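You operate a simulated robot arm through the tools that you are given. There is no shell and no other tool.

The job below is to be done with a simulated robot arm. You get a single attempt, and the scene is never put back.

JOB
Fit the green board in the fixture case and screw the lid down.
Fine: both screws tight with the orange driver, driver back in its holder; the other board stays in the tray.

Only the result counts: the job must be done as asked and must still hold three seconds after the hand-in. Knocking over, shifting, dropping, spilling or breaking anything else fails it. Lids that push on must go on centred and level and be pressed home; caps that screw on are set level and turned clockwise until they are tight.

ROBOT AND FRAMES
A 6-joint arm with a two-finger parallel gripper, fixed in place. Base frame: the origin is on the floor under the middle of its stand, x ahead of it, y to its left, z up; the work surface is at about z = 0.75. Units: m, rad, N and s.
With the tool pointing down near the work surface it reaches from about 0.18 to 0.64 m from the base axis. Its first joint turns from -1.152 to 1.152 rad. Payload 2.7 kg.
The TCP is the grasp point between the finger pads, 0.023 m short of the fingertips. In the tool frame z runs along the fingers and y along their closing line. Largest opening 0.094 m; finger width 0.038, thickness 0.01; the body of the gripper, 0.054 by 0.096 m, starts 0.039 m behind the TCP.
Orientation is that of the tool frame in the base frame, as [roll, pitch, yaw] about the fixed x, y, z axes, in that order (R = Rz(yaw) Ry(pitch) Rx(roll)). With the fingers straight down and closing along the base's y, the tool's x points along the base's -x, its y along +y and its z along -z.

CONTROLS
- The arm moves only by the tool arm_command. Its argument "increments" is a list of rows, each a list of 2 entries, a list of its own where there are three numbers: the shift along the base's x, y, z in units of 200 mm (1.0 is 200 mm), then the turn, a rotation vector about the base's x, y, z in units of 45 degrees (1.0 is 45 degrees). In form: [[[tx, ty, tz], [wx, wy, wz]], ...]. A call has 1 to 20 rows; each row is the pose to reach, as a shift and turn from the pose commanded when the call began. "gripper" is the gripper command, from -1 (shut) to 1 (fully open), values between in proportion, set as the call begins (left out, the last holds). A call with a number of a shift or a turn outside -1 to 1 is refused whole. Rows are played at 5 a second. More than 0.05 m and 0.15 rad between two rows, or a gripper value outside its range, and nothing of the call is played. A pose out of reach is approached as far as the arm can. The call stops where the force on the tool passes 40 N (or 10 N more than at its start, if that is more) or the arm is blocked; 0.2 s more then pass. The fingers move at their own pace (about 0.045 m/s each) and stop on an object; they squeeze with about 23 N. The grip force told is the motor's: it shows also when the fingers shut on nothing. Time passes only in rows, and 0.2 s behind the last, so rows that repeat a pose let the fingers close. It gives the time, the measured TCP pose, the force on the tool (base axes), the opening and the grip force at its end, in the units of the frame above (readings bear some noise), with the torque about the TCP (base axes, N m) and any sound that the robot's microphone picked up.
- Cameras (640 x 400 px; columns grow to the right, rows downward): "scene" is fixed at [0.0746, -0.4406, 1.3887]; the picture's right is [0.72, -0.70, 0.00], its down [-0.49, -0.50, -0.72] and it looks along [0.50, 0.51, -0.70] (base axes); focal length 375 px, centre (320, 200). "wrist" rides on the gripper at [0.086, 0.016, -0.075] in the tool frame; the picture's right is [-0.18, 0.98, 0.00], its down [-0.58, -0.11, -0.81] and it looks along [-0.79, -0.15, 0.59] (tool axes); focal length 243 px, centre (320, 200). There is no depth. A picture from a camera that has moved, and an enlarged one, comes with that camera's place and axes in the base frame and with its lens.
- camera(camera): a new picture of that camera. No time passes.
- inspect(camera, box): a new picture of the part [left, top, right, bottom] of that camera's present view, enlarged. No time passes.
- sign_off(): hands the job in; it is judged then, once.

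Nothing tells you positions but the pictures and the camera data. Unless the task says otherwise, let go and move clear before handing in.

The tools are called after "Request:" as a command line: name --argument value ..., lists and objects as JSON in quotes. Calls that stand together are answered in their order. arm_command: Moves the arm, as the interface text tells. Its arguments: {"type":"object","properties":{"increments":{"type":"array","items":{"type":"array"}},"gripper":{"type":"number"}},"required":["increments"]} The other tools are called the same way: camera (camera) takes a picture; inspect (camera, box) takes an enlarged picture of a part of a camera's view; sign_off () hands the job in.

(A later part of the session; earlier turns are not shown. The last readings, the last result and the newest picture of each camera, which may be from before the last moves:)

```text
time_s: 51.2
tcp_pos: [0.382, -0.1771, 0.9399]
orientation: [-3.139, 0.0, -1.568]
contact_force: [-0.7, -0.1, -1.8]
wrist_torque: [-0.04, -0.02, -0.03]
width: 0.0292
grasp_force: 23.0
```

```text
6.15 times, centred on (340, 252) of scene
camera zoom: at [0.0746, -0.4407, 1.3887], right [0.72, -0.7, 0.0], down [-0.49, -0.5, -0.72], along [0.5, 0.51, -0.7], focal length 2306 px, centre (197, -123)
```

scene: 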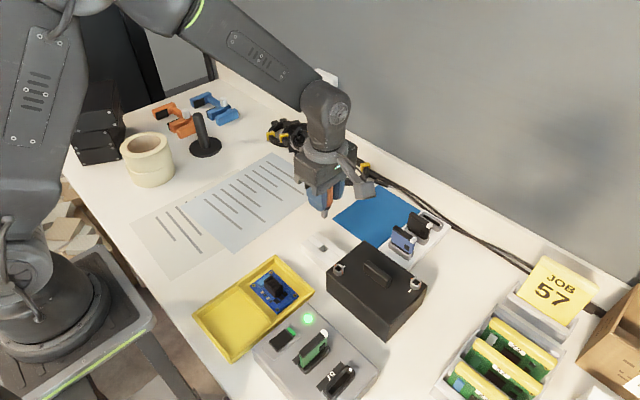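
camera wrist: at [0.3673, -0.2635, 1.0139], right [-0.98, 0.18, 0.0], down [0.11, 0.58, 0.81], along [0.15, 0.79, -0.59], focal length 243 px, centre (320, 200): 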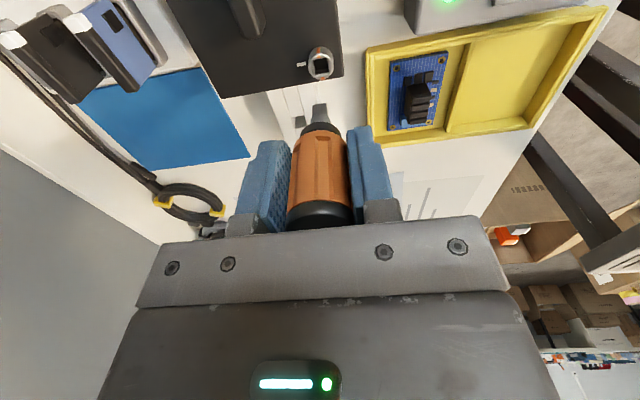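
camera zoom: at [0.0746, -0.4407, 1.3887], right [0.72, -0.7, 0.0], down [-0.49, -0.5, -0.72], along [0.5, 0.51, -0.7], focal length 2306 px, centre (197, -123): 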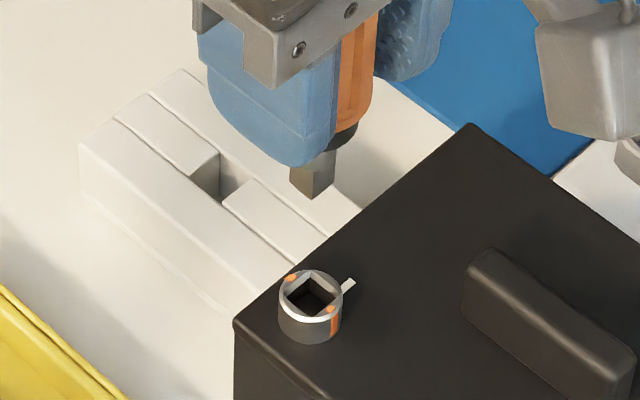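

The screw is about 1 mm toward −x and 3.5 mm toward −y from the bit. Correcting and lowering 3 cm for another check.

Request:
arm_command --increments '[[[-0.005, -0.0175, 0], [0, 0, 0]], [[-0.005, -0.0175, -0.08], [0, 0, 0]], [[-0.005, -0.0175, -0.15], [0, 0, 0]], [[-0.005, -0.0175, -0.15], [0, 0, 0]]]'

Request:
inspect --camera "wrist" --box '[280, 60, 360, 130]'

Request:
inspect --camera "scene" --box '[315, 235, 365, 285]'

```text
time_s: 52.2
tcp_pos: [0.3802, -0.1782, 0.9067]
orientation: [-3.141, 0.0, -1.567]
contact_force: [-0.3, 0.1, -0.7]
wrist_torque: [-0.01, -0.03, 0.02]
width: 0.029
grasp_force: 23.3
```

```text
5.71 times, centred on (320, 95) of wrist
camera zoom: at [0.366, -0.2658, 0.9823], right [-0.98, 0.18, 0.0], down [0.11, 0.58, 0.81], along [0.15, 0.79, -0.59], focal length 1386 px, centre (320, 800)
```

zoom: 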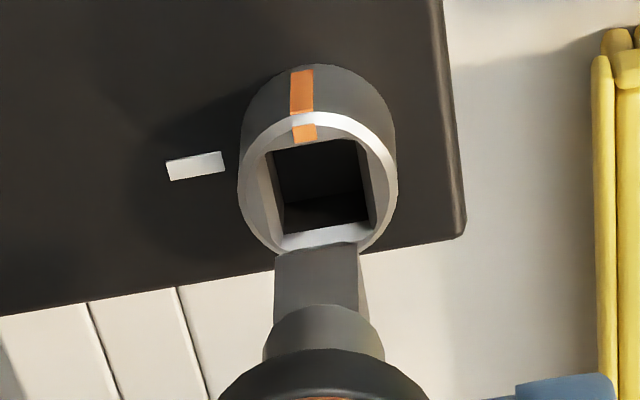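

```text
8.00 times, centred on (340, 260) of scene
camera zoom: at [0.0746, -0.4406, 1.3887], right [0.72, -0.7, 0.0], down [-0.49, -0.5, -0.72], along [0.5, 0.51, -0.7], focal length 2998 px, centre (160, -280)
```

zoom: 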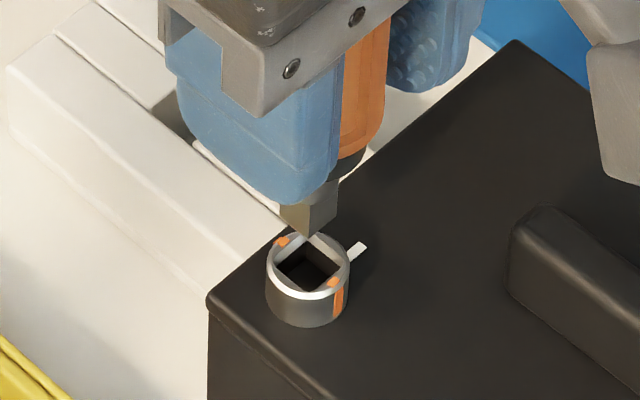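

Request:
arm_command --increments '[[[0.0, -0.005, -0.02], [0, 0, 0]], [[0.0, -0.007, -0.05], [0, 0, 0]], [[0.0, -0.007, -0.05], [0, 0, 0]]]'

Request:
inspect --camera "wrist" --box '[280, 70, 360, 140]'

Request:
inspect --camera "scene" --box '[325, 245, 355, 280]'

```text
time_s: 53.0
tcp_pos: [0.3815, -0.18, 0.8978]
orientation: [-3.14, 0.0, -1.567]
contact_force: [0.4, 0.6, 0.1]
wrist_torque: [-0.02, 0.05, -0.03]
width: 0.0288
grasp_force: 22.5
```

```text
5.71 times, centred on (320, 105) of wrist
camera zoom: at [0.3662, -0.2676, 0.973], right [-0.98, 0.18, 0.0], down [0.11, 0.58, 0.81], along [0.15, 0.79, -0.59], focal length 1386 px, centre (320, 743)
```

zoom: 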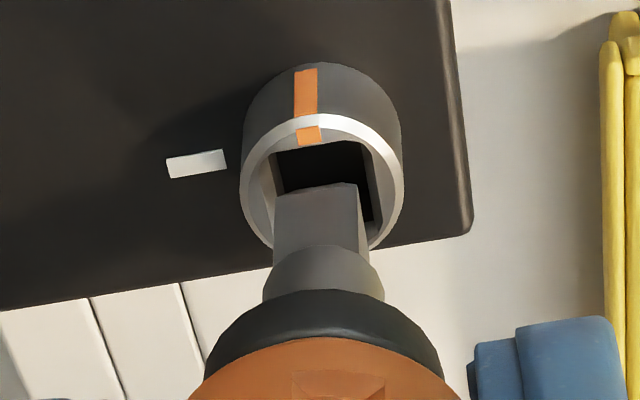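

```text
11.43 times, centred on (340, 262) of scene
camera zoom: at [0.0746, -0.4406, 1.3887], right [0.72, -0.7, 0.0], down [-0.49, -0.5, -0.72], along [0.5, 0.51, -0.7], focal length 4283 px, centre (91, -514)
```

zoom: 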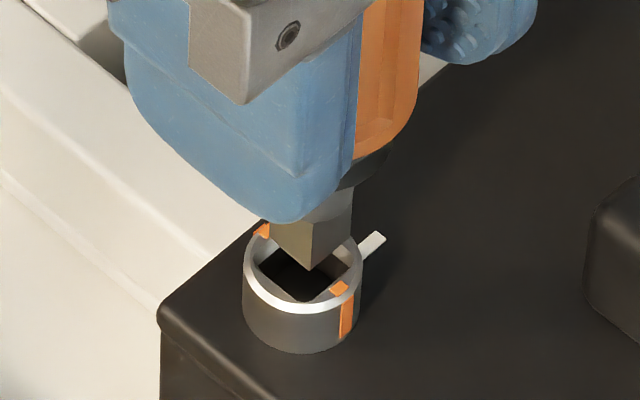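

In both views the bit sits over the socket within about half a millimetre. I'll ease down into the socket in small steps.

Request:
arm_command --increments '[[[-0.0015, 0.001, -0.01], [0, 0, 0]], [[-0.0015, 0.001, -0.02], [0, 0, 0]], [[-0.0015, 0.001, -0.03], [0, 0, 0]], [[-0.0015, 0.001, -0.04], [0, 0, 0]], [[-0.0015, 0.001, -0.04], [0, 0, 0]]]'

Request:
inspect --camera "wrist" --box '[280, 70, 360, 140]'

Request:
inspect --camera "scene" --box '[325, 245, 355, 280]'

```text
time_s: 54.2
tcp_pos: [0.3803, -0.1791, 0.8903]
orientation: [-3.141, 0.001, -1.568]
contact_force: [-0.4, 0.2, 0.1]
wrist_torque: [0.01, -0.02, 0.05]
width: 0.0291
grasp_force: 23.1
```

```text
5.71 times, centred on (320, 105) of wrist
camera zoom: at [0.3656, -0.2674, 0.9652], right [-0.98, 0.18, 0.0], down [0.11, 0.58, 0.81], along [0.15, 0.79, -0.59], focal length 1386 px, centre (320, 743)
```

zoom: 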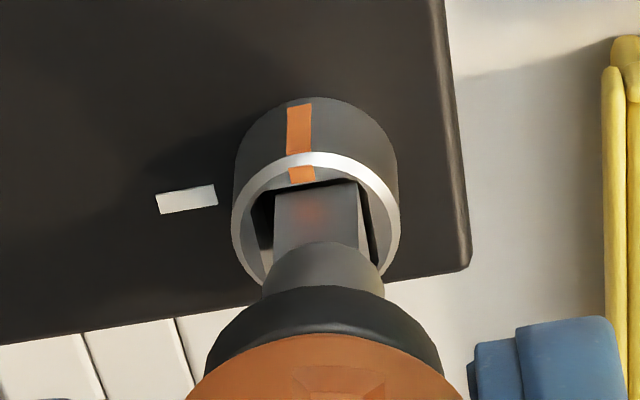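

```text
11.43 times, centred on (340, 262) of scene
camera zoom: at [0.0746, -0.4406, 1.3887], right [0.72, -0.7, 0.0], down [-0.49, -0.5, -0.72], along [0.5, 0.51, -0.7], focal length 4283 px, centre (91, -514)
```

zoom: 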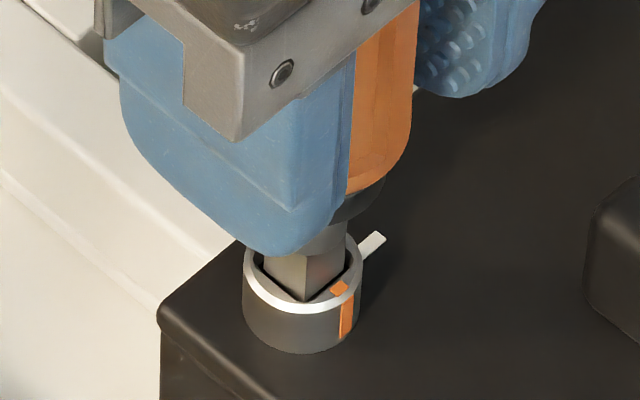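

The bit is entering the socket freely. Lowering further until it bottoms.

Request:
arm_command --increments '[[[-0.001, 0.001, -0.01], [0, 0, 0]], [[-0.001, 0.001, -0.02], [0, 0, 0]], [[-0.001, 0.001, -0.03], [0, 0, 0]], [[-0.001, 0.001, -0.03], [0, 0, 0]]]'

Request:
inspect --camera "wrist" --box '[280, 70, 360, 140]'

Request:
inspect --camera "scene" --box '[325, 245, 355, 280]'

```text
time_s: 55.2
tcp_pos: [0.3805, -0.1807, 0.8849]
orientation: [-3.138, -0.002, -1.568]
contact_force: [-5.5, -0.6, 20.0]
wrist_torque: [0.03, 0.43, 0.02]
width: 0.0293
grasp_force: 23.2
```

```text
5.71 times, centred on (320, 105) of wrist
camera zoom: at [0.3656, -0.2673, 0.9602], right [-0.98, 0.18, 0.0], down [0.1, 0.58, 0.81], along [0.15, 0.79, -0.59], focal length 1386 px, centre (320, 743)
```

zoom: 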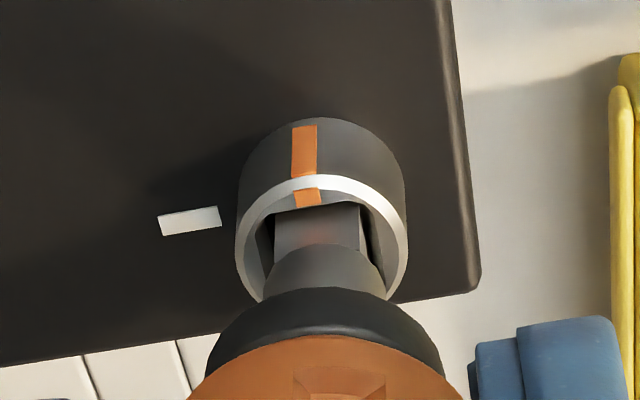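

```text
11.43 times, centred on (340, 262) of scene
camera zoom: at [0.0743, -0.4405, 1.3887], right [0.72, -0.7, 0.0], down [-0.49, -0.5, -0.72], along [0.5, 0.51, -0.7], focal length 4283 px, centre (91, -514)
```

zoom: 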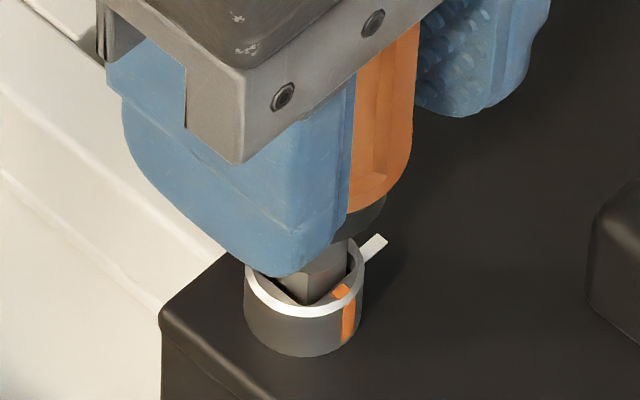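

The bit has bottomed in the socket with about 20 N of push. I'll start turning clockwise, 45° in this call, watching torque and sound.

Request:
arm_command --increments '[[[0, 0, 0], [0, 0, -0.1]], [[0, 0, 0], [0, 0, -0.2]], [[0, 0, 0], [0, 0, -0.3]], [[0, 0, 0], [0, 0, -0.4]], [[0, 0, 0], [0, 0, -0.5]], [[0, 0, 0], [0, 0, -0.6]], [[0, 0, 0], [0, 0, -0.7]], [[0, 0, 0], [0, 0, -0.8]], [[0, 0, 0], [0, 0, -0.9]], [[0, 0, 0], [0, 0, -1.0]]]'

Request:
inspect --camera "wrist" --box '[280, 70, 360, 140]'

Request:
inspect --camera "scene" --box '[325, 245, 355, 280]'

```text
time_s: 57.4
tcp_pos: [0.3792, -0.1806, 0.8847]
orientation: [-3.141, 0.0, -2.355]
contact_force: [0.1, 0.2, -1.0]
wrist_torque: [-0.02, -0.01, -0.05]
width: 0.0291
grasp_force: 23.1
```

```text
5.71 times, centred on (320, 105) of wrist
camera zoom: at [0.3086, -0.2307, 0.9588], right [-0.57, 0.82, 0.0], down [0.49, 0.34, 0.81], along [0.66, 0.46, -0.59], focal length 1386 px, centre (320, 743)
```

zoom: 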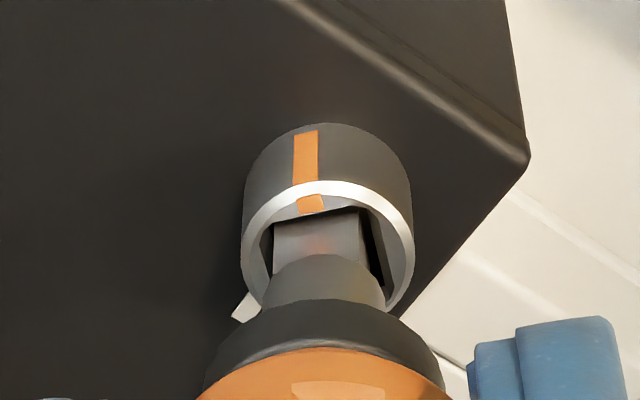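

```text
11.43 times, centred on (340, 262) of scene
camera zoom: at [0.0746, -0.4406, 1.3887], right [0.72, -0.7, 0.0], down [-0.49, -0.5, -0.72], along [0.5, 0.51, -0.7], focal length 4283 px, centre (91, -514)
```

zoom: 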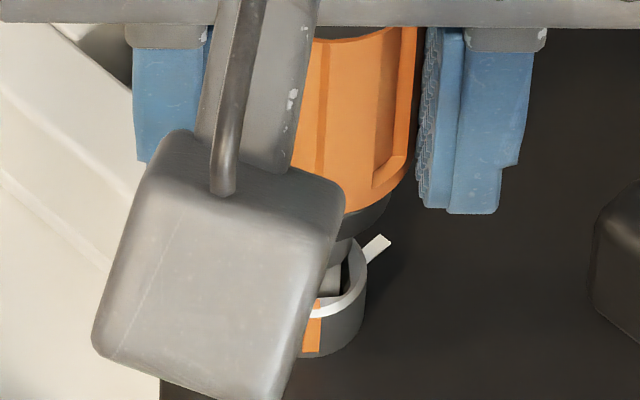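

The screw turns with the driver (its orange mark has followed by 45°) and the push has relaxed, so it is sinking. I'll follow down slightly and continue clockwise.

Request:
arm_command --increments '[[[0, 0, -0.006], [0, 0, 0]], [[0, 0, -0.012], [0, 0, 0]], [[0, 0, -0.012], [0, 0, 0]]]'

```text
time_s: 58.2
tcp_pos: [0.379, -0.1796, 0.8833]
orientation: [-3.14, 0.001, -2.354]
contact_force: [-5.5, 4.4, 19.1]
wrist_torque: [0.3, 0.29, 0.03]
width: 0.0292
grasp_force: 23.2
```

Request:
arm_command --increments '[[[0, 0, 0], [0, 0, -0.1]], [[0, 0, 0], [0, 0, -0.2]], [[0, 0, 0], [0, 0, -0.3]], [[0, 0, -0.002], [0, 0, -0.4]], [[0, 0, -0.003], [0, 0, -0.5]], [[0, 0, -0.004], [0, 0, -0.6]], [[0, 0, -0.005], [0, 0, -0.7]], [[0, 0, -0.006], [0, 0, -0.8]], [[0, 0, -0.007], [0, 0, -0.9]], [[0, 0, -0.008], [0, 0, -1.0]]]'

Request:
inspect --camera "wrist" --box '[280, 70, 360, 140]'

Request:
inspect --camera "scene" --box '[315, 240, 365, 285]'

```text
time_s: 60.4
tcp_pos: [0.3805, -0.1786, 0.8814]
orientation: [-3.139, 0.002, -3.139]
contact_force: [3.2, 7.3, 14.5]
wrist_torque: [0.39, -0.17, 0.04]
width: 0.0294
grasp_force: 22.9
```

```text
5.71 times, centred on (320, 105) of wrist
camera zoom: at [0.295, -0.1642, 0.9557], right [0.18, 0.98, 0.0], down [0.58, -0.11, 0.81], along [0.79, -0.15, -0.59], focal length 1386 px, centre (320, 743)
```

zoom: 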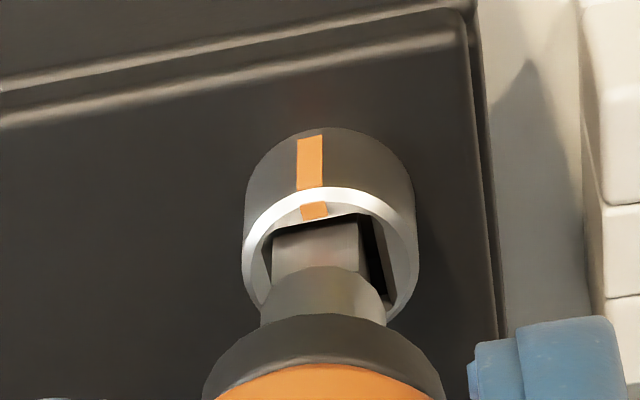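

```text
8.89 times, centred on (340, 262) of scene
camera zoom: at [0.0745, -0.4404, 1.3888], right [0.72, -0.7, 0.0], down [-0.49, -0.5, -0.72], along [0.5, 0.51, -0.7], focal length 3331 px, centre (142, -356)
```

zoom: 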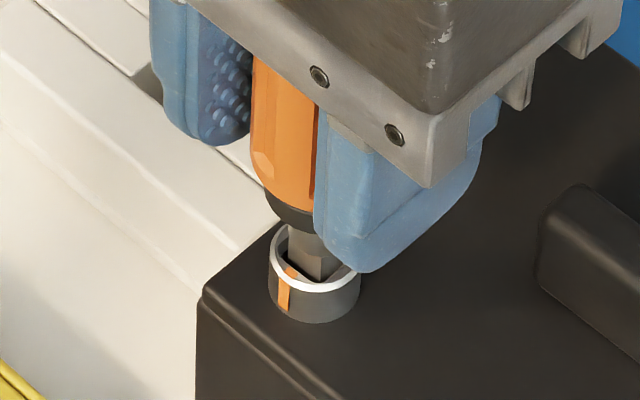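

90° turned so far, torque still low (0.04 N·m), so it isn't tight yet. Continuing clockwise with a light follow-down.

Request:
arm_command --increments '[[[0, 0, -0.002], [0, 0, -0.1]], [[0, 0, -0.003], [0, 0, -0.2]], [[0, 0, -0.004], [0, 0, -0.3]], [[0, 0, -0.005], [0, 0, -0.4]], [[0, 0, -0.006], [0, 0, -0.5]], [[0, 0, -0.007], [0, 0, -0.6]], [[0, 0, -0.008], [0, 0, -0.7]], [[0, 0, -0.009], [0, 0, -0.8]], [[0, 0, -0.01], [0, 0, -0.9]], [[0, 0, -0.011], [0, 0, -1.0]]]'

Request:
inspect --camera "wrist" --box '[280, 70, 360, 140]'

Request:
inspect --camera "scene" --box '[315, 240, 365, 285]'

```text
time_s: 62.6
tcp_pos: [0.38, -0.1785, 0.8776]
orientation: [-3.141, 0.004, 2.36]
contact_force: [7.0, 17.2, 4.8]
wrist_torque: [0.75, -0.31, 0.34]
width: 0.0291
grasp_force: 22.9
```

```text
5.71 times, centred on (320, 105) of wrist
camera zoom: at [0.3319, -0.1074, 0.9528], right [0.82, 0.57, 0.0], down [0.33, -0.49, 0.81], along [0.46, -0.67, -0.59], focal length 1386 px, centre (320, 743)
```

zoom: 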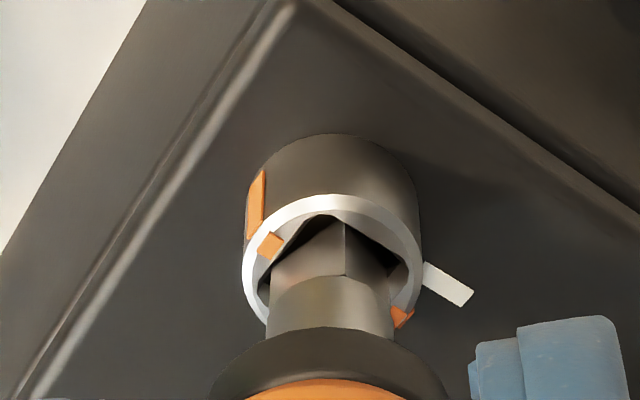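

```text
8.89 times, centred on (340, 262) of scene
camera zoom: at [0.0747, -0.4402, 1.3888], right [0.72, -0.7, 0.0], down [-0.49, -0.5, -0.72], along [0.5, 0.51, -0.7], focal length 3331 px, centre (142, -356)
```

zoom: 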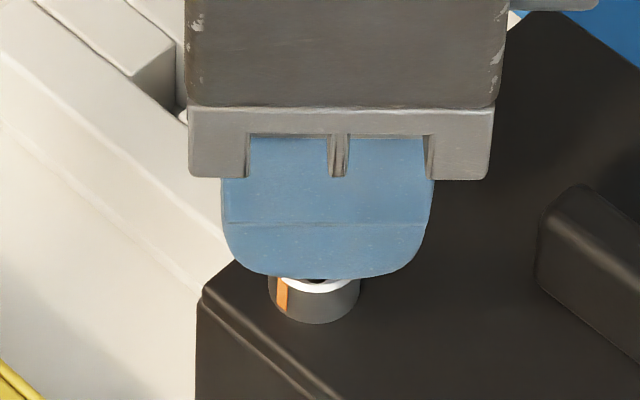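

The screw has stopped at about 90° and the driver handle then slipped in the fingers with 0.34 N·m showing, so it looks tight. I'll look closely at the orange mark against the white tick.

Request:
inspect --camera "wrist" --box '[300, 90, 350, 130]'

Request:
camera --camera "wrist"

Request:
camera --camera "scene"

```text
10.00 times, centred on (325, 110) of wrist
camera zoom: at [0.3319, -0.1074, 0.9528], right [0.82, 0.57, 0.0], down [0.33, -0.49, 0.81], along [0.46, -0.67, -0.59], focal length 2426 px, centre (270, 1100)
```

zoom: 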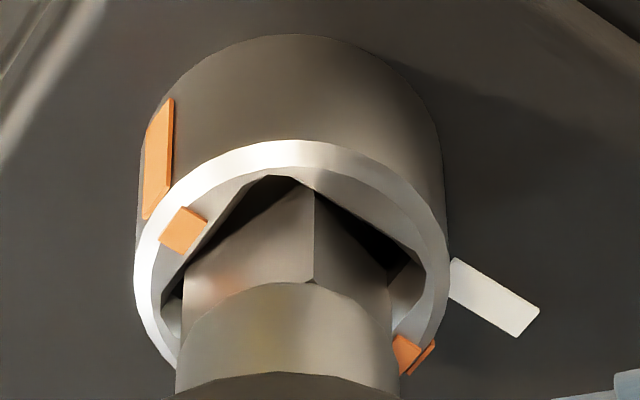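

```text
taken
camera wrist: at [0.3319, -0.1074, 0.9528], right [0.82, 0.57, 0.0], down [0.33, -0.49, 0.81], along [0.46, -0.67, -0.59], focal length 243 px, centre (320, 200)
```

wrist: 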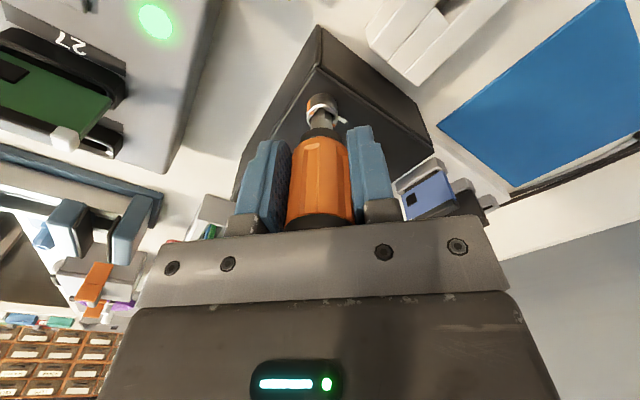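

```text
taken
```

scene: 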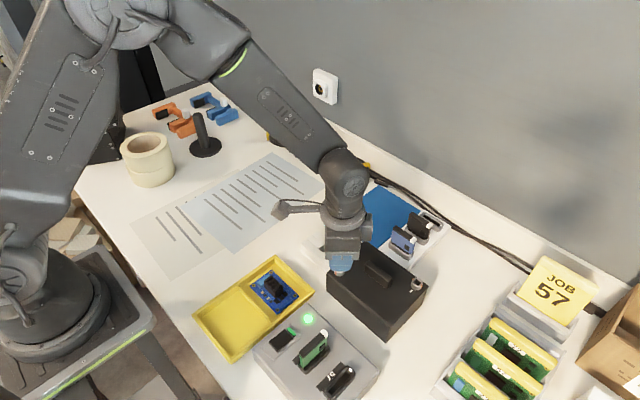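

The orange marks are now in line with the white tick, so screw one is home. I'll back off a few degrees inside the socket play to relieve the wind-up, then lift out.

Request:
arm_command --increments '[[[0, 0, 0.0], [0, 0, 0.07]], [[0, 0, 0.005], [0, 0, 0.14]], [[0, 0, 0.01], [0, 0, 0.18]], [[0, 0, 0.01], [0, 0, 0.18]]]'

Request:
inspect --camera "wrist" --box '[300, 90, 350, 130]'

```text
time_s: 63.6
tcp_pos: [0.3801, -0.179, 0.8804]
orientation: [-3.139, -0.001, 2.5]
contact_force: [8.5, 10.2, -6.6]
wrist_torque: [0.58, -0.44, 0.12]
width: 0.0296
grasp_force: 23.2
```

```text
10.00 times, centred on (325, 110) of wrist
camera zoom: at [0.3222, -0.1158, 0.9551], right [0.73, 0.68, 0.0], down [0.4, -0.43, 0.81], along [0.55, -0.59, -0.59], focal length 2426 px, centre (270, 1100)
```

zoom: 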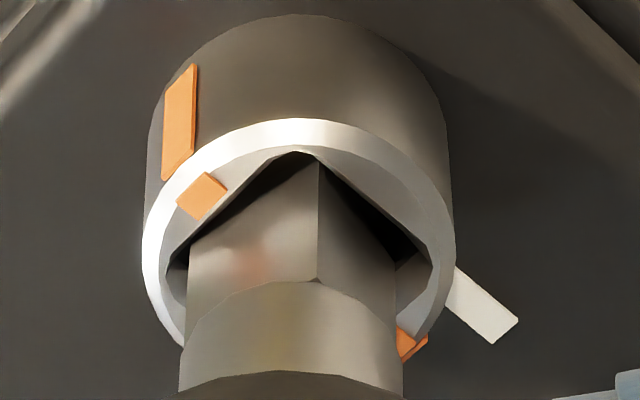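

Some side load remains; I'll shift about 1 mm in +x and +y to relieve it before lifting.

Request:
arm_command --increments '[[[0.003, 0.003, 0.0], [0, 0, 0.0]], [[0.005, 0.006, 0.0], [0, 0, 0.0]], [[0.005, 0.006, 0.0], [0, 0, 0.0]]]'

```text
time_s: 64.4
tcp_pos: [0.3816, -0.1783, 0.8805]
orientation: [-3.141, 0.0, 2.501]
contact_force: [2.8, 3.1, 0.4]
wrist_torque: [0.17, -0.2, 0.1]
width: 0.0288
grasp_force: 23.0
```

Side load is down to about 3 N. Lifting the driver out of the socket now.

Request:
arm_command --increments '[[[0.001, 0.0015, 0.01], [0, 0, 0.0]], [[0.001, 0.0015, 0.03], [0, 0, 0.0]], [[0.001, 0.0015, 0.06], [0, 0, 0.0]], [[0.001, 0.0015, 0.12], [0, 0, 0.0]], [[0.001, 0.0015, 0.22], [0, 0, 0.0]], [[0.001, 0.0015, 0.3], [0, 0, 0.0]], [[0.001, 0.0015, 0.3], [0, 0, 0.0]]]'

Request:
camera --camera "wrist"

Request:
inspect --camera "scene" --box '[310, 215, 380, 295]'

Request:
inspect --camera "wrist" --box '[280, 50, 370, 140]'

```text
time_s: 66.0
tcp_pos: [0.3818, -0.1774, 0.94]
orientation: [3.141, 0.001, 2.501]
contact_force: [-0.8, -0.5, -1.0]
wrist_torque: [-0.03, -0.01, -0.02]
width: 0.0289
grasp_force: 23.2
```

```text
taken
camera wrist: at [0.3228, -0.1141, 1.0149], right [0.74, 0.68, 0.0], down [0.4, -0.43, 0.81], along [0.55, -0.59, -0.59], focal length 243 px, centre (320, 200)
```

wrist: 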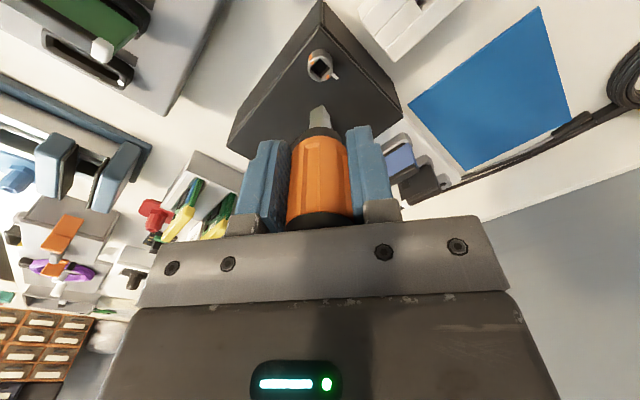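

```text
5.00 times, centred on (345, 255) of scene
camera zoom: at [0.0746, -0.4406, 1.3887], right [0.72, -0.7, 0.0], down [-0.49, -0.5, -0.72], along [0.5, 0.51, -0.7], focal length 1874 px, centre (195, -75)
```

zoom: 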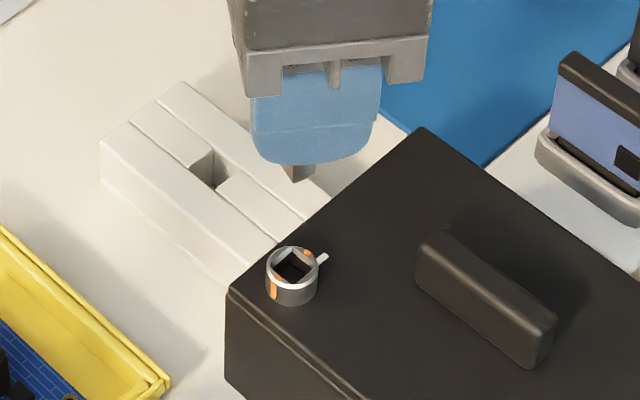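

```text
4.44 times, centred on (325, 95) of wrist
camera zoom: at [0.3228, -0.1141, 1.0149], right [0.74, 0.68, 0.0], down [0.4, -0.43, 0.81], along [0.55, -0.59, -0.59], focal length 1078 px, centre (298, 667)
```

zoom: 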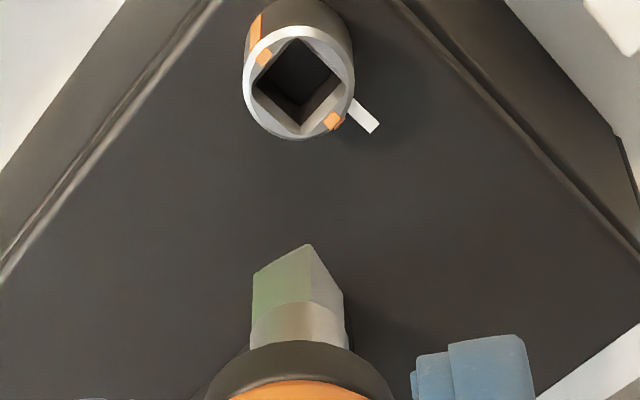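

Request:
inspect --camera "scene" --box '[325, 252, 355, 282]'

Request:
inspect --camera "wrist" --box '[300, 40, 350, 90]'

Request:
inspect --camera "scene" --box '[395, 262, 435, 302]'

```text
13.33 times, centred on (340, 267) of scene
camera zoom: at [0.0746, -0.4406, 1.3887], right [0.72, -0.7, 0.0], down [-0.49, -0.5, -0.72], along [0.5, 0.51, -0.7], focal length 4996 px, centre (53, -693)
```

zoom: 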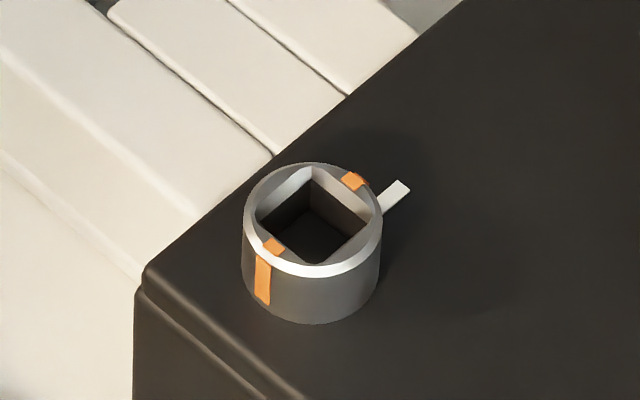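

```text
8.00 times, centred on (325, 65) of wrist
camera zoom: at [0.3228, -0.1141, 1.0149], right [0.74, 0.68, 0.0], down [0.4, -0.43, 0.81], along [0.55, -0.59, -0.59], focal length 1941 px, centre (280, 1280)
```

zoom: 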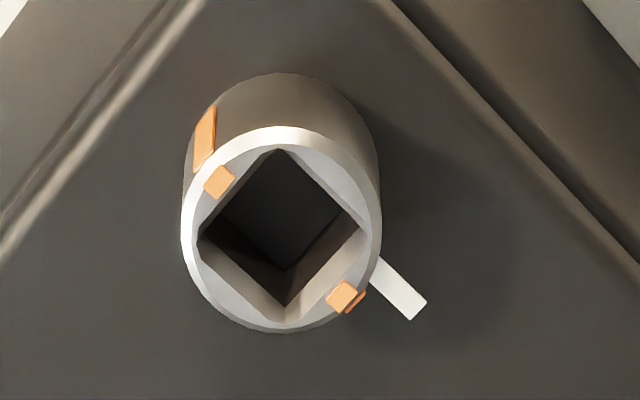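

```text
10.00 times, centred on (415, 282) of scene
camera zoom: at [0.0746, -0.4406, 1.3887], right [0.72, -0.7, 0.0], down [-0.49, -0.5, -0.72], along [0.5, 0.51, -0.7], focal length 3747 px, centre (-630, -620)
```

zoom: 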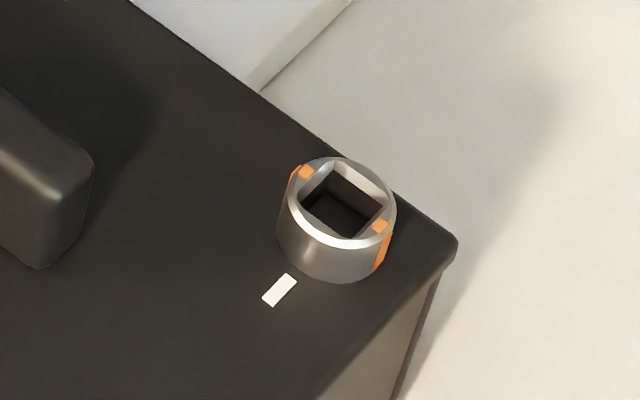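

Request:
inspect --camera "scene" --box '[368, 296, 402, 330]'

Request:
inspect --camera "scene" --box '[315, 255, 349, 289]'

Request:
inspect --camera "scene" --box '[410, 265, 444, 299]'

Request:
inspect --camera "scene" --box '[315, 225, 435, 345]'

```text
11.76 times, centred on (385, 313) of scene
camera zoom: at [0.0746, -0.4406, 1.3887], right [0.72, -0.7, 0.0], down [-0.49, -0.5, -0.72], along [0.5, 0.51, -0.7], focal length 4409 px, centre (-445, -1129)
```

zoom: 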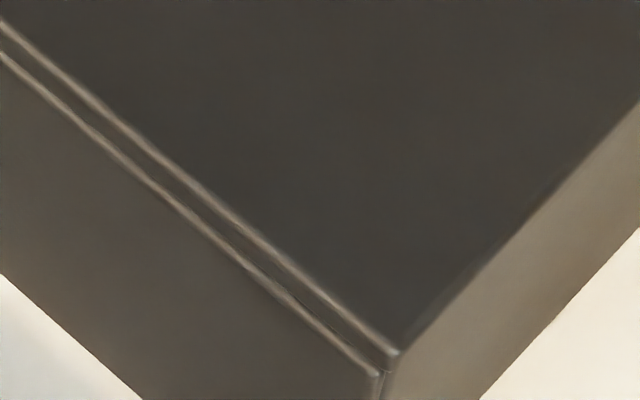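

```text
11.76 times, centred on (332, 272) of scene
camera zoom: at [0.0746, -0.4406, 1.3887], right [0.72, -0.7, 0.0], down [-0.49, -0.5, -0.72], along [0.5, 0.51, -0.7], focal length 4409 px, centre (179, -647)
```

zoom: 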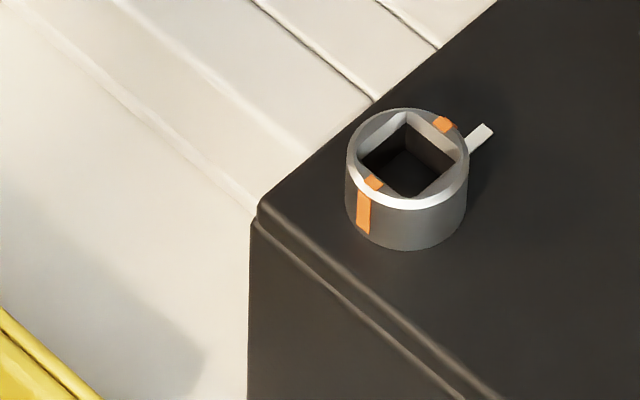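

```text
11.76 times, centred on (427, 282) of scene
camera zoom: at [0.0746, -0.4406, 1.3887], right [0.72, -0.7, 0.0], down [-0.49, -0.5, -0.72], along [0.5, 0.51, -0.7], focal length 4409 px, centre (-939, -765)
```

zoom: 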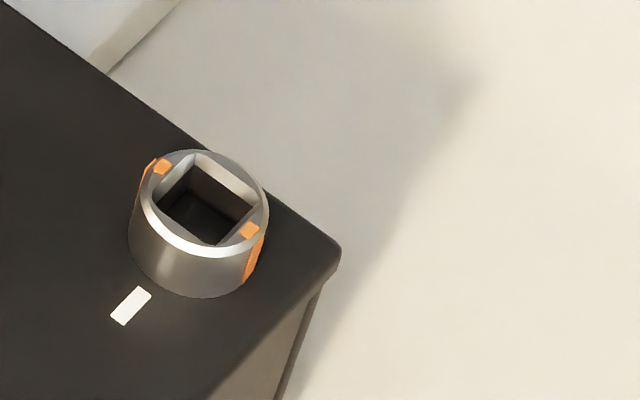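

```text
3.33 times, centred on (375, 285) of scene
camera zoom: at [0.0746, -0.4406, 1.3887], right [0.72, -0.7, 0.0], down [-0.49, -0.5, -0.72], along [0.5, 0.51, -0.7], focal length 1249 px, centre (137, -83)
```

zoom: 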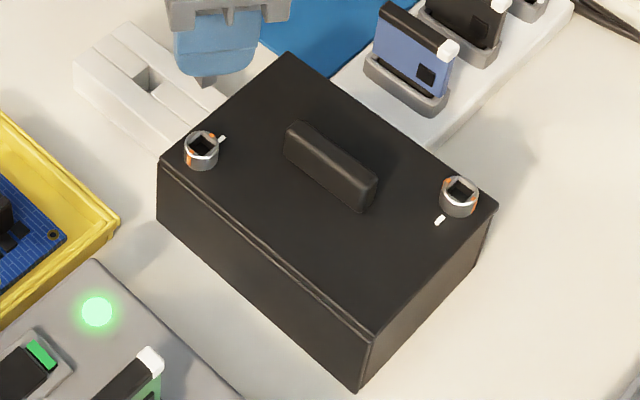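

Screw one's mark lines up along x with the tick. The bit is now about 13° clockwise of the base axes in my grip. For the second screw I'll go over there and turn back counter-clockwise about 103°, so the bit is square to the socket with plenty of clockwise travel left.

Request:
arm_command --increments '[[[0.025, -0.04, 0], [0, 0, 0.167]], [[0.05, -0.08, 0], [0, 0, 0.333]], [[0.075, -0.12, 0], [0, 0, 0.5]], [[0.1, -0.16, 0], [0, 0, 0.667]], [[0.125, -0.2, 0], [0, 0, 0.833]], [[0.15, -0.25, 0], [0, 0, 1.0]]]'

Request:
arm_command --increments '[[[0.025, -0.04, 0], [0, 0, 0.167]], [[0.05, -0.08, 0], [0, 0, 0.333]], [[0.075, -0.12, 0], [0, 0, 0.5]], [[0.1, -0.16, 0], [0, 0, 0.667]], [[0.125, -0.2, 0], [0, 0, 0.833]], [[0.15, -0.25, 0], [0, 0, 1.0]]]'

Request:
arm_command --increments '[[[0.03, -0.04, 0], [0, 0, 0.145]], [[0.07, -0.09, 0], [0, 0, 0.289]], [[0.07, -0.09, 0], [0, 0, 0.289]]]'

Request:
camera --camera "wrist"

Request:
inspect --camera "wrist" --box '[275, 40, 365, 130]'

Request:
inspect --camera "scene" --box '[380, 225, 440, 300]'

```text
time_s: 67.4
tcp_pos: [0.4099, -0.2271, 0.9412]
orientation: [3.141, 0.0, -2.993]
contact_force: [-0.6, 0.7, -0.5]
wrist_torque: [0.01, -0.01, -0.02]
width: 0.029
grasp_force: 22.9
```

```text
time_s: 68.8
tcp_pos: [0.4407, -0.278, 0.9399]
orientation: [-3.141, 0.0, -2.21]
contact_force: [-0.1, -0.3, -0.2]
wrist_torque: [0.0, 0.04, 0.0]
width: 0.0288
grasp_force: 22.7
```

```text
time_s: 69.6
tcp_pos: [0.4549, -0.2968, 0.9408]
orientation: [3.141, 0.001, -1.982]
contact_force: [-0.8, 0.1, -0.6]
wrist_torque: [-0.01, 0.01, -0.01]
width: 0.0289
grasp_force: 23.0
```

```text
taken
camera wrist: at [0.4066, -0.37, 1.0159], right [-0.83, 0.56, 0.0], down [0.33, 0.49, 0.81], along [0.45, 0.67, -0.59], focal length 243 px, centre (320, 200)
```

wrist: 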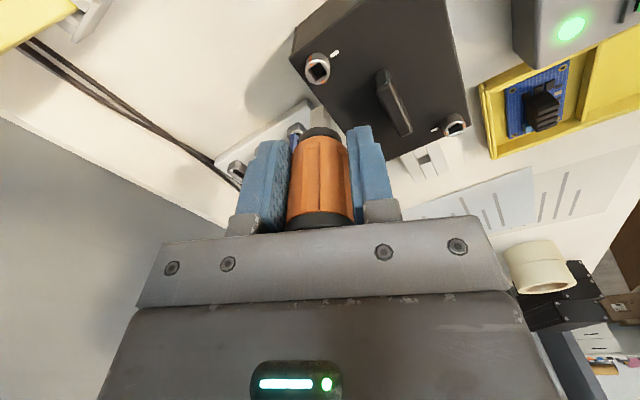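

```text
4.44 times, centred on (320, 85) of wrist
camera zoom: at [0.4066, -0.37, 1.0159], right [-0.83, 0.56, 0.0], down [0.33, 0.49, 0.81], along [0.45, 0.67, -0.59], focal length 1078 px, centre (320, 711)
```

zoom: 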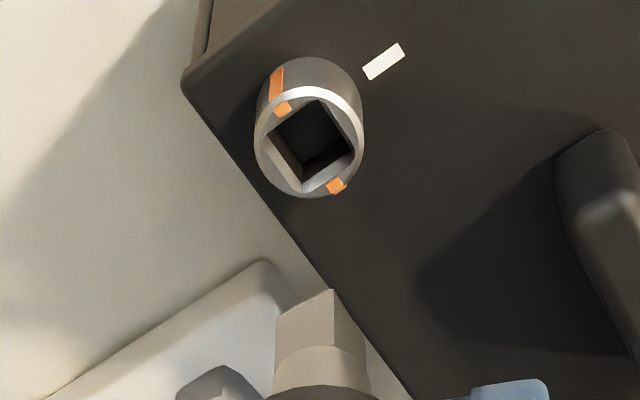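

```text
5.33 times, centred on (410, 262) of scene
camera zoom: at [0.0746, -0.4407, 1.3887], right [0.72, -0.7, 0.0], down [-0.49, -0.5, -0.72], along [0.5, 0.51, -0.7], focal length 1999 px, centre (-160, -133)
```

zoom: 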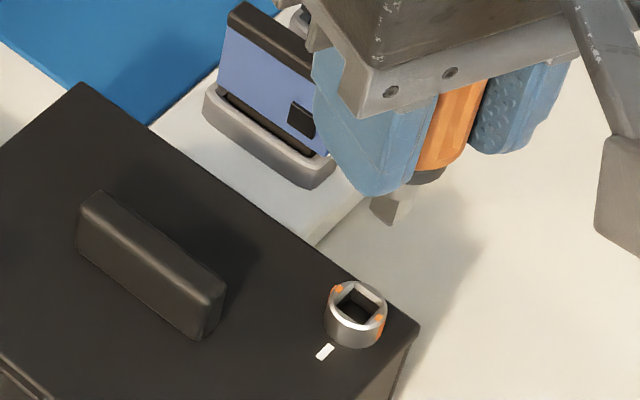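

The bit is 6° off the second socket and about 3 mm away in x. Trimming both and lowering to about 2 cm above.

Request:
arm_command --increments '[[[0.015, 0.005, 0], [0, 0, 0.06]], [[0.015, 0.005, -0.06], [0, 0, 0.12]], [[0.015, 0.005, -0.12], [0, 0, 0.12]], [[0.015, 0.005, -0.18], [0, 0, 0.12]], [[0.015, 0.005, -0.18], [0, 0, 0.12]]]'

Request:
inspect --camera "wrist" --box '[280, 60, 360, 130]'

Request:
inspect --camera "scene" --box '[395, 250, 435, 295]'

```text
time_s: 70.8
tcp_pos: [0.4587, -0.2954, 0.9031]
orientation: [3.141, 0.001, -1.891]
contact_force: [0.0, -0.1, 0.4]
wrist_torque: [0.0, 0.0, -0.01]
width: 0.0291
grasp_force: 22.9
```

```text
5.71 times, centred on (320, 95) of wrist
camera zoom: at [0.4171, -0.3733, 0.9792], right [-0.88, 0.48, 0.0], down [0.29, 0.52, 0.81], along [0.39, 0.71, -0.59], focal length 1386 px, centre (320, 800)
```

zoom: 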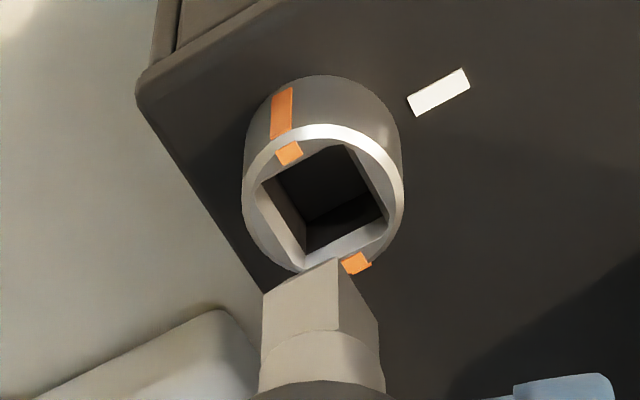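

```text
8.89 times, centred on (415, 272) of scene
camera zoom: at [0.0746, -0.4407, 1.3887], right [0.72, -0.7, 0.0], down [-0.49, -0.5, -0.72], along [0.5, 0.51, -0.7], focal length 3331 px, centre (-524, -444)
```

zoom: 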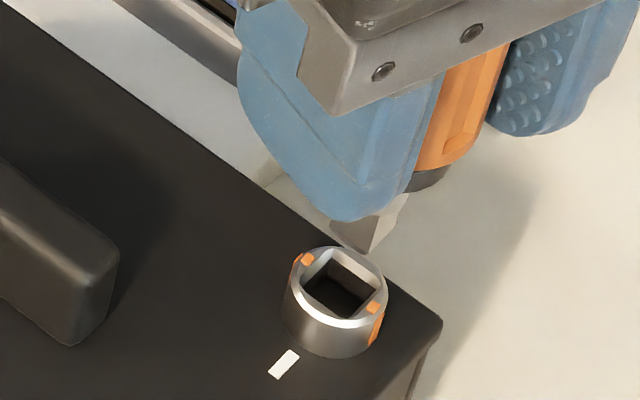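

Request:
arm_command --increments '[[[0.0, 0.0, -0.03], [0, 0, 0]], [[0.0, 0.0, -0.06], [0, 0, 0]], [[0.0, 0.0, -0.06], [0, 0, 0]]]'

Request:
inspect --camera "wrist" --box '[290, 75, 350, 125]'

Request:
inspect --camera "scene" --box '[402, 262, 432, 292]'

```text
time_s: 71.6
tcp_pos: [0.4589, -0.2937, 0.8922]
orientation: [-3.14, 0.0, -1.89]
contact_force: [-0.4, -0.2, -0.2]
wrist_torque: [0.03, 0.02, 0.04]
width: 0.0288
grasp_force: 23.4
```

```text
8.00 times, centred on (320, 100) of wrist
camera zoom: at [0.4173, -0.3728, 0.967], right [-0.88, 0.48, 0.0], down [0.29, 0.52, 0.81], along [0.39, 0.71, -0.59], focal length 1941 px, centre (320, 1000)
```

zoom: 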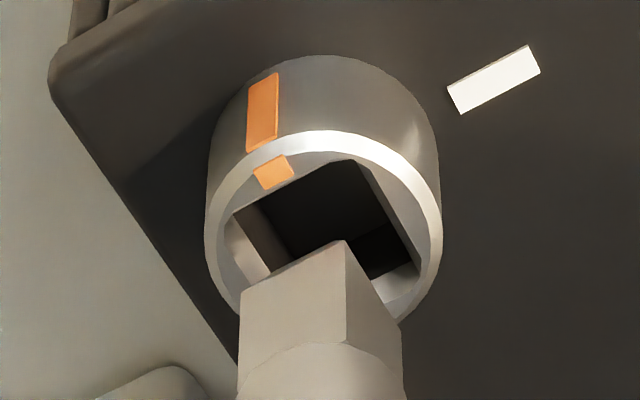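

```text
13.33 times, centred on (417, 277) of scene
camera zoom: at [0.0746, -0.4407, 1.3887], right [0.72, -0.7, 0.0], down [-0.49, -0.5, -0.72], along [0.5, 0.51, -0.7], focal length 4996 px, centre (-973, -827)
```

zoom: 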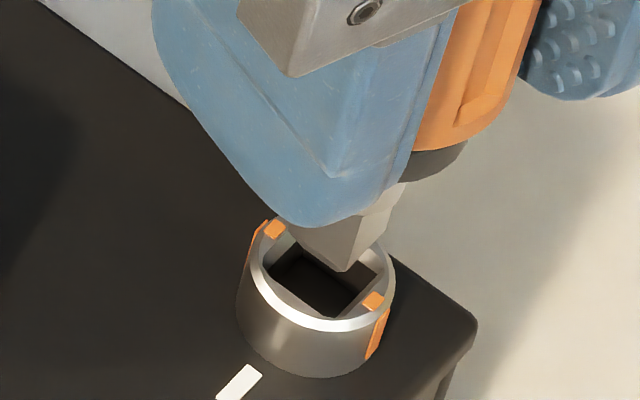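

Request:
arm_command --increments '[[[-0.006, -0.004, -0.01], [0, 0, 0]], [[-0.006, -0.004, -0.02], [0, 0, 0]], [[-0.006, -0.004, -0.02], [0, 0, 0]]]'

Request:
inspect --camera "wrist" --box '[290, 75, 350, 125]'

Request:
inspect --camera "scene" --box '[402, 262, 432, 292]'

```text
time_s: 72.4
tcp_pos: [0.458, -0.2949, 0.8888]
orientation: [-3.141, 0.001, -1.89]
contact_force: [0.8, 0.6, -0.1]
wrist_torque: [0.0, 0.0, 0.0]
width: 0.0288
grasp_force: 22.5
```

```text
8.00 times, centred on (320, 100) of wrist
camera zoom: at [0.4162, -0.3734, 0.9636], right [-0.88, 0.48, 0.0], down [0.29, 0.52, 0.81], along [0.39, 0.71, -0.59], focal length 1941 px, centre (320, 1000)
```

zoom: 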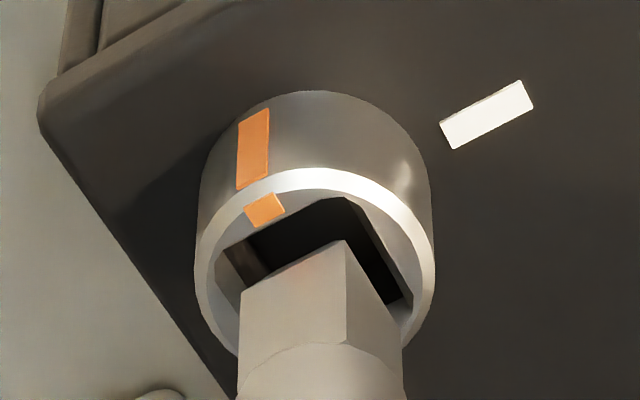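

```text
13.33 times, centred on (417, 277) of scene
camera zoom: at [0.0746, -0.4406, 1.3887], right [0.72, -0.7, 0.0], down [-0.49, -0.5, -0.72], along [0.5, 0.51, -0.7], focal length 4996 px, centre (-973, -827)
```

zoom: 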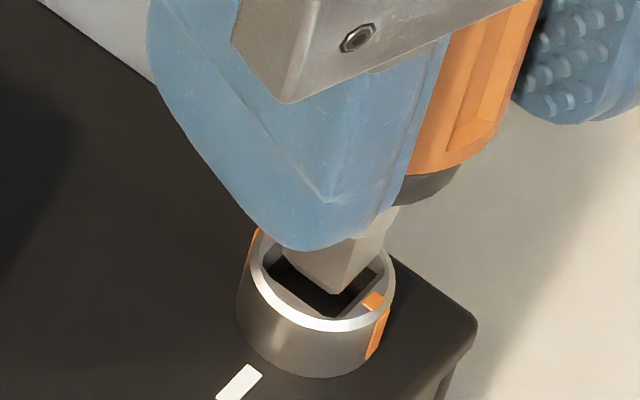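

Request:
arm_command --increments '[[[0.003, 0.0, -0.008], [0, 0, 0]], [[0.003, 0.0, -0.016], [0, 0, 0]], [[0.003, 0.0, -0.024], [0, 0, 0]], [[0.003, 0.0, -0.024], [0, 0, 0]]]'

Request:
inspect --camera "wrist" --box '[290, 75, 350, 125]'

Request:
inspect --camera "scene" --box '[402, 262, 432, 292]'

```text
time_s: 73.4
tcp_pos: [0.4588, -0.2961, 0.8827]
orientation: [3.14, 0.0, -1.89]
contact_force: [0.2, -1.1, -0.1]
wrist_torque: [0.0, -0.01, 0.0]
width: 0.0285
grasp_force: 23.0
```

```text
8.00 times, centred on (320, 100) of wrist
camera zoom: at [0.4169, -0.374, 0.9586], right [-0.88, 0.48, 0.0], down [0.29, 0.52, 0.81], along [0.39, 0.71, -0.59], focal length 1941 px, centre (320, 1000)
```

zoom: 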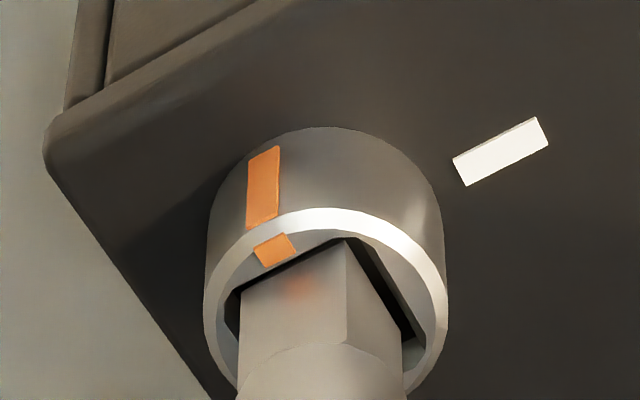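

```text
13.33 times, centred on (417, 277) of scene
camera zoom: at [0.0746, -0.4406, 1.3887], right [0.72, -0.7, 0.0], down [-0.49, -0.5, -0.72], along [0.5, 0.51, -0.7], focal length 4996 px, centre (-973, -827)
```

zoom: 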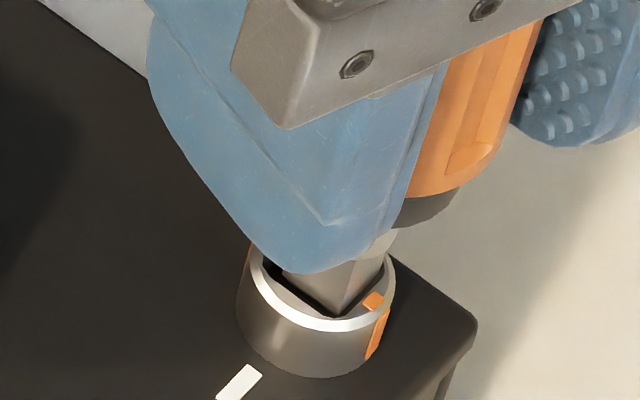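

Request:
arm_command --increments '[[[-0.001, 0.003, -0.006], [0, 0, 0]], [[-0.001, 0.003, -0.014], [0, 0, 0]], [[-0.001, 0.003, -0.022], [0, 0, 0]], [[-0.001, 0.003, -0.028], [0, 0, 0]], [[-0.001, 0.003, -0.028], [0, 0, 0]]]'

Request:
inspect --camera "wrist" --box '[290, 75, 350, 125]'

Request:
inspect --camera "scene" --box '[402, 262, 432, 292]'

```text
time_s: 74.6
tcp_pos: [0.4569, -0.2952, 0.8788]
orientation: [3.141, 0.0, -1.891]
contact_force: [-2.2, -0.4, 8.1]
wrist_torque: [-0.01, 0.08, 0.03]
width: 0.0289
grasp_force: 23.7
```

```text
8.00 times, centred on (320, 100) of wrist
camera zoom: at [0.4165, -0.3733, 0.9537], right [-0.88, 0.48, 0.0], down [0.28, 0.52, 0.81], along [0.39, 0.7, -0.59], focal length 1941 px, centre (320, 1000)
```

zoom: 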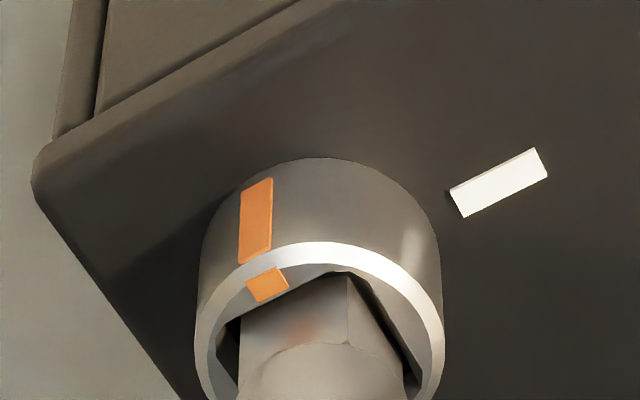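

```text
13.33 times, centred on (417, 277) of scene
camera zoom: at [0.0745, -0.4406, 1.3887], right [0.72, -0.7, 0.0], down [-0.49, -0.5, -0.72], along [0.5, 0.51, -0.7], focal length 4996 px, centre (-973, -827)
```

zoom: 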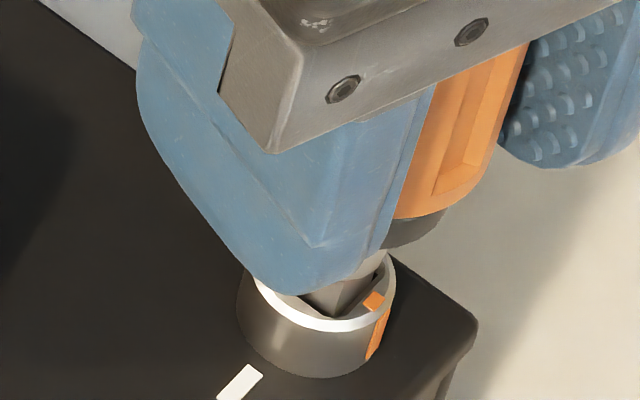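

Bottomed with 8 N. Turning clockwise in smaller stages so I can cancel any side load as it builds.

Request:
arm_command --increments '[[[0, 0, -0.001], [0, 0, -0.1]], [[0, 0, -0.002], [0, 0, -0.2]], [[0, 0, -0.003], [0, 0, -0.3]], [[0, 0, -0.004], [0, 0, -0.4]], [[0, 0, -0.004], [0, 0, -0.5]], [[0, 0, -0.004], [0, 0, -0.6]]]'

```text
time_s: 76.0
tcp_pos: [0.459, -0.2954, 0.8766]
orientation: [-3.138, 0.0, -2.362]
contact_force: [-1.9, 2.7, 18.1]
wrist_torque: [0.18, 0.11, -0.02]
width: 0.0289
grasp_force: 22.9
```

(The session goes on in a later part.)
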